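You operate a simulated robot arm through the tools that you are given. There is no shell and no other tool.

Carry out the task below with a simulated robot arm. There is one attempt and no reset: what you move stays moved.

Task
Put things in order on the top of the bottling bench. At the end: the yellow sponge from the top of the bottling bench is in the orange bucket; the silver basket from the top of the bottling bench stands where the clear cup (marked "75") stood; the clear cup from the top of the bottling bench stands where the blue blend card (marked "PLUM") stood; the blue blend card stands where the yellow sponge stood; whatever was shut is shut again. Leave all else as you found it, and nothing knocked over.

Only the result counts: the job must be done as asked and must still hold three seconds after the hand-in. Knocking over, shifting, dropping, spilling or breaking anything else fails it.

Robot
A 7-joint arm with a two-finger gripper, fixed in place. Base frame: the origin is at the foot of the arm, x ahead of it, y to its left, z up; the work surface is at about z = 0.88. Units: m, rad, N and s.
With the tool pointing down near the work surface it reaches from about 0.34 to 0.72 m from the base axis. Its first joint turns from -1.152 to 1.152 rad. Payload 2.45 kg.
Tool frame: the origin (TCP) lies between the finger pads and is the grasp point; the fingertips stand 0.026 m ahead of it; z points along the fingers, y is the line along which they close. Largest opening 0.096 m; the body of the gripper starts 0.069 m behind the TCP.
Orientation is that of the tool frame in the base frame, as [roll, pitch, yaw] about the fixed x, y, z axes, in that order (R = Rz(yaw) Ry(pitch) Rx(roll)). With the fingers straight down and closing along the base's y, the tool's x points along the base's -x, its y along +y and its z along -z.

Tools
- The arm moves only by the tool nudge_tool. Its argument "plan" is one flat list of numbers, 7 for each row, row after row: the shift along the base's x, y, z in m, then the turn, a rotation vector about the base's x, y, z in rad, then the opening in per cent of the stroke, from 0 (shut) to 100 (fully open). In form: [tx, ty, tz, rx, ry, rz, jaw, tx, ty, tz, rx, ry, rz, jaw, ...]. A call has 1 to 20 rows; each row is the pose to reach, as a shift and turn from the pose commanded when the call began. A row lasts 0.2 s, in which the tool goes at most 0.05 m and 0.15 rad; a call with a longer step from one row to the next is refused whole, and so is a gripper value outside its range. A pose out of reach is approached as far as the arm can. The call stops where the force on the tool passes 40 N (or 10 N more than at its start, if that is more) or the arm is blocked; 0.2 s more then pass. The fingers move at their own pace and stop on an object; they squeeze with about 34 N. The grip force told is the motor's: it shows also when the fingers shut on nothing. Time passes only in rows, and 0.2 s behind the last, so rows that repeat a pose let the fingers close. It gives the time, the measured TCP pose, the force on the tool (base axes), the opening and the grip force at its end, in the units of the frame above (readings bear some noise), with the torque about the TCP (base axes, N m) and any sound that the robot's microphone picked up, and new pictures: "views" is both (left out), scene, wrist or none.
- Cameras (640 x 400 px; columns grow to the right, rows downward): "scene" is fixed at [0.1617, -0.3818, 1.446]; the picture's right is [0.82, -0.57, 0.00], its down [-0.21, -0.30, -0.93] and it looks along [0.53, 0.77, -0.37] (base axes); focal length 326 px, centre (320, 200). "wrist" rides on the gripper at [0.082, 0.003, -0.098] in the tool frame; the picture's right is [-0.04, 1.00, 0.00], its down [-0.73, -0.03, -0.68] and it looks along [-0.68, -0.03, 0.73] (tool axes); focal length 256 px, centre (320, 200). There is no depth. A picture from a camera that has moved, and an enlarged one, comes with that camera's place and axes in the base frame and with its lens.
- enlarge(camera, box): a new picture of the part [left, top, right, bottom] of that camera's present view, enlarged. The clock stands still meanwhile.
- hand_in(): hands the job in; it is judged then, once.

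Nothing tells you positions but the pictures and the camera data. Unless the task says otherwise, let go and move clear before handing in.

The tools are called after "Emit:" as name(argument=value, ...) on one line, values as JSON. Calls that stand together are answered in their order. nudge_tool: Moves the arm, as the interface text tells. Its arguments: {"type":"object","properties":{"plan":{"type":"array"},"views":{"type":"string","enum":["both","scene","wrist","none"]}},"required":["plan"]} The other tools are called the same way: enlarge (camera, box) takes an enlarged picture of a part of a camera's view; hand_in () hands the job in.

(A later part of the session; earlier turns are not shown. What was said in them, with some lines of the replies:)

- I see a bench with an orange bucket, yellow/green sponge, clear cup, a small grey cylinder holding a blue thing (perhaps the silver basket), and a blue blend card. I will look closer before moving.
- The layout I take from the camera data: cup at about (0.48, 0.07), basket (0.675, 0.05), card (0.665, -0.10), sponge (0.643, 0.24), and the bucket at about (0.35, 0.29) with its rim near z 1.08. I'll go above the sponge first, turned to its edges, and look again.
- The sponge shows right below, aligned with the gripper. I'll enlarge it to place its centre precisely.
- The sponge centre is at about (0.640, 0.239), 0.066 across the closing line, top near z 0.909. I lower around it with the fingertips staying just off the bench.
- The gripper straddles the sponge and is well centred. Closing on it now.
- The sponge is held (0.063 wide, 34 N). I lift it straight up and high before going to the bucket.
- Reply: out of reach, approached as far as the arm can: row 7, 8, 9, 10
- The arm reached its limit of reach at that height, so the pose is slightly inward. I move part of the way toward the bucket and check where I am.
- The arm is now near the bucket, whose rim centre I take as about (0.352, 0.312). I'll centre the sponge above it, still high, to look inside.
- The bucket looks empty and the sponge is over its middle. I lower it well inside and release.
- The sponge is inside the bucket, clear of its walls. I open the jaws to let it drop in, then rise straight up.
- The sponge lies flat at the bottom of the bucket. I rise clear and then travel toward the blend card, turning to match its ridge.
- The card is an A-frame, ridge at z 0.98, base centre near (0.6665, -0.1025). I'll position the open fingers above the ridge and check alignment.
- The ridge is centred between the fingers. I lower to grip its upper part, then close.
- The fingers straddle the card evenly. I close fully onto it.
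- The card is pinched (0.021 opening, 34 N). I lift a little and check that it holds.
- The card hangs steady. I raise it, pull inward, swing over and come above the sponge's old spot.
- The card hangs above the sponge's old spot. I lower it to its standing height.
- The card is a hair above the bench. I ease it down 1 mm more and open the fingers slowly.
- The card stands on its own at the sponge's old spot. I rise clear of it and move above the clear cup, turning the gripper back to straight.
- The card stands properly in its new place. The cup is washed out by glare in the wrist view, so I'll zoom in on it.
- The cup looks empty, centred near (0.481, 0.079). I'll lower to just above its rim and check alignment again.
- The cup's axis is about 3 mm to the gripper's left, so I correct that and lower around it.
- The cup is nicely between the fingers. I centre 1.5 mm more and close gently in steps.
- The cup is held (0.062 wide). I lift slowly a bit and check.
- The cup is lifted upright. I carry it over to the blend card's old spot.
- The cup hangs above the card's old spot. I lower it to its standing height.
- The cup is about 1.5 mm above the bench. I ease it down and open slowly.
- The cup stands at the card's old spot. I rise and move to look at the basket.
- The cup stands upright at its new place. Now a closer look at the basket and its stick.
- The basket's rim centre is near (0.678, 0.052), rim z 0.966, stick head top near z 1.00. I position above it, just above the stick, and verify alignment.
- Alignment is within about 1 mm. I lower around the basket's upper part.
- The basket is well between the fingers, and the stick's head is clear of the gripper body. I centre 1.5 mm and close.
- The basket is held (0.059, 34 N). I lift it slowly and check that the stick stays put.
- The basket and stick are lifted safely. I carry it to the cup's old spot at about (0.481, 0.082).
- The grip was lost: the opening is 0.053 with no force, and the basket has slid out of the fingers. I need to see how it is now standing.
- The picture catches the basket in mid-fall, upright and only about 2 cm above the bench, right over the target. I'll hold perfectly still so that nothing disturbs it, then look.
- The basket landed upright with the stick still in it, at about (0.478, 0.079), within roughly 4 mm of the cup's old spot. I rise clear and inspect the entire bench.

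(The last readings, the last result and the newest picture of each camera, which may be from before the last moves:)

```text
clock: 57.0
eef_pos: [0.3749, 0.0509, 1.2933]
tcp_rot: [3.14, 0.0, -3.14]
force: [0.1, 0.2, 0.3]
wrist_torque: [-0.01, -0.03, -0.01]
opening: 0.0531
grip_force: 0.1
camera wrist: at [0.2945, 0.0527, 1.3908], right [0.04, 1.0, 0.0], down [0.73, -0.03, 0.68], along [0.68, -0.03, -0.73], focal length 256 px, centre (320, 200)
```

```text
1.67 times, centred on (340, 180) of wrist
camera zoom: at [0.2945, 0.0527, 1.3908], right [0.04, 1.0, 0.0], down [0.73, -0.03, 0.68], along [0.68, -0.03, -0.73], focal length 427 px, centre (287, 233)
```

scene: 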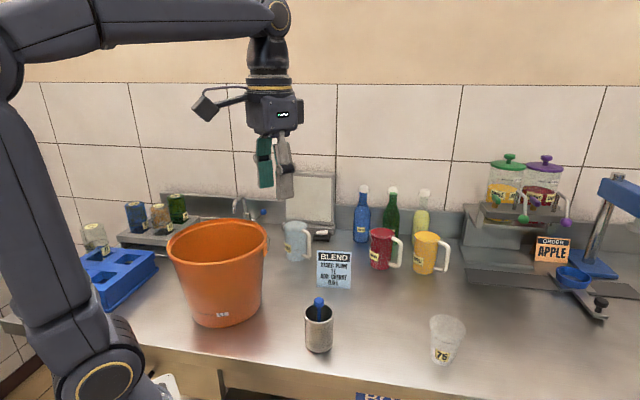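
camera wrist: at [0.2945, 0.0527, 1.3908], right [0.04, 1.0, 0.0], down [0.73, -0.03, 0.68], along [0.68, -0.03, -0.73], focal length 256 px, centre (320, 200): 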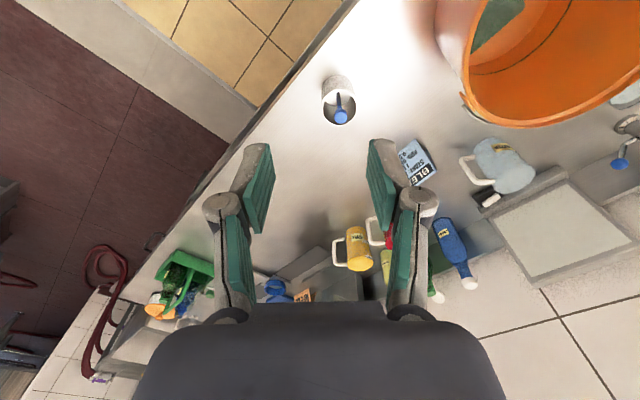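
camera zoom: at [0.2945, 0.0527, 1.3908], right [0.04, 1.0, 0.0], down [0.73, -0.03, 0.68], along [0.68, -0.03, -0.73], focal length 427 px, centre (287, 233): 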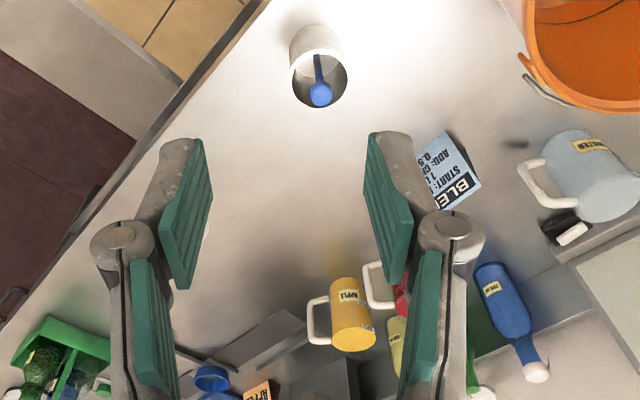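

Everything checks out. The sponge is in the bucket, the card stands where the sponge was, the cup stands upright where the card was, and the basket stands with its stick where the cup was. Nothing else has moved and the arm is clear and back near its start pose, so I hand in.

Emit:
hand_in()

```text
The job is handed in.
```

I finished the bench and handed the job in, but the silver basket slipped out of the gripper on the way and dropped the last few centimetres. It landed upright with its blue stick still inside, about 4 mm from where the clear cup had stood, and I left it there.

In the final pictures, everything is where you asked:
- **Yellow sponge:** it lies flat at the bottom of the orange bucket.
- **Blue blend card:** it stands where the sponge was.
- **Clear cup ("75"):** it stands upright where the card was.
- **Silver basket:** it stands where the cup was.

Nothing had to be opened, so nothing needed shutting again. Everything else on the bench looks as it did at the start, and the arm is clear and back near its start pose. The hand-in only confirmed that it was received, so I don't have a result for the job.
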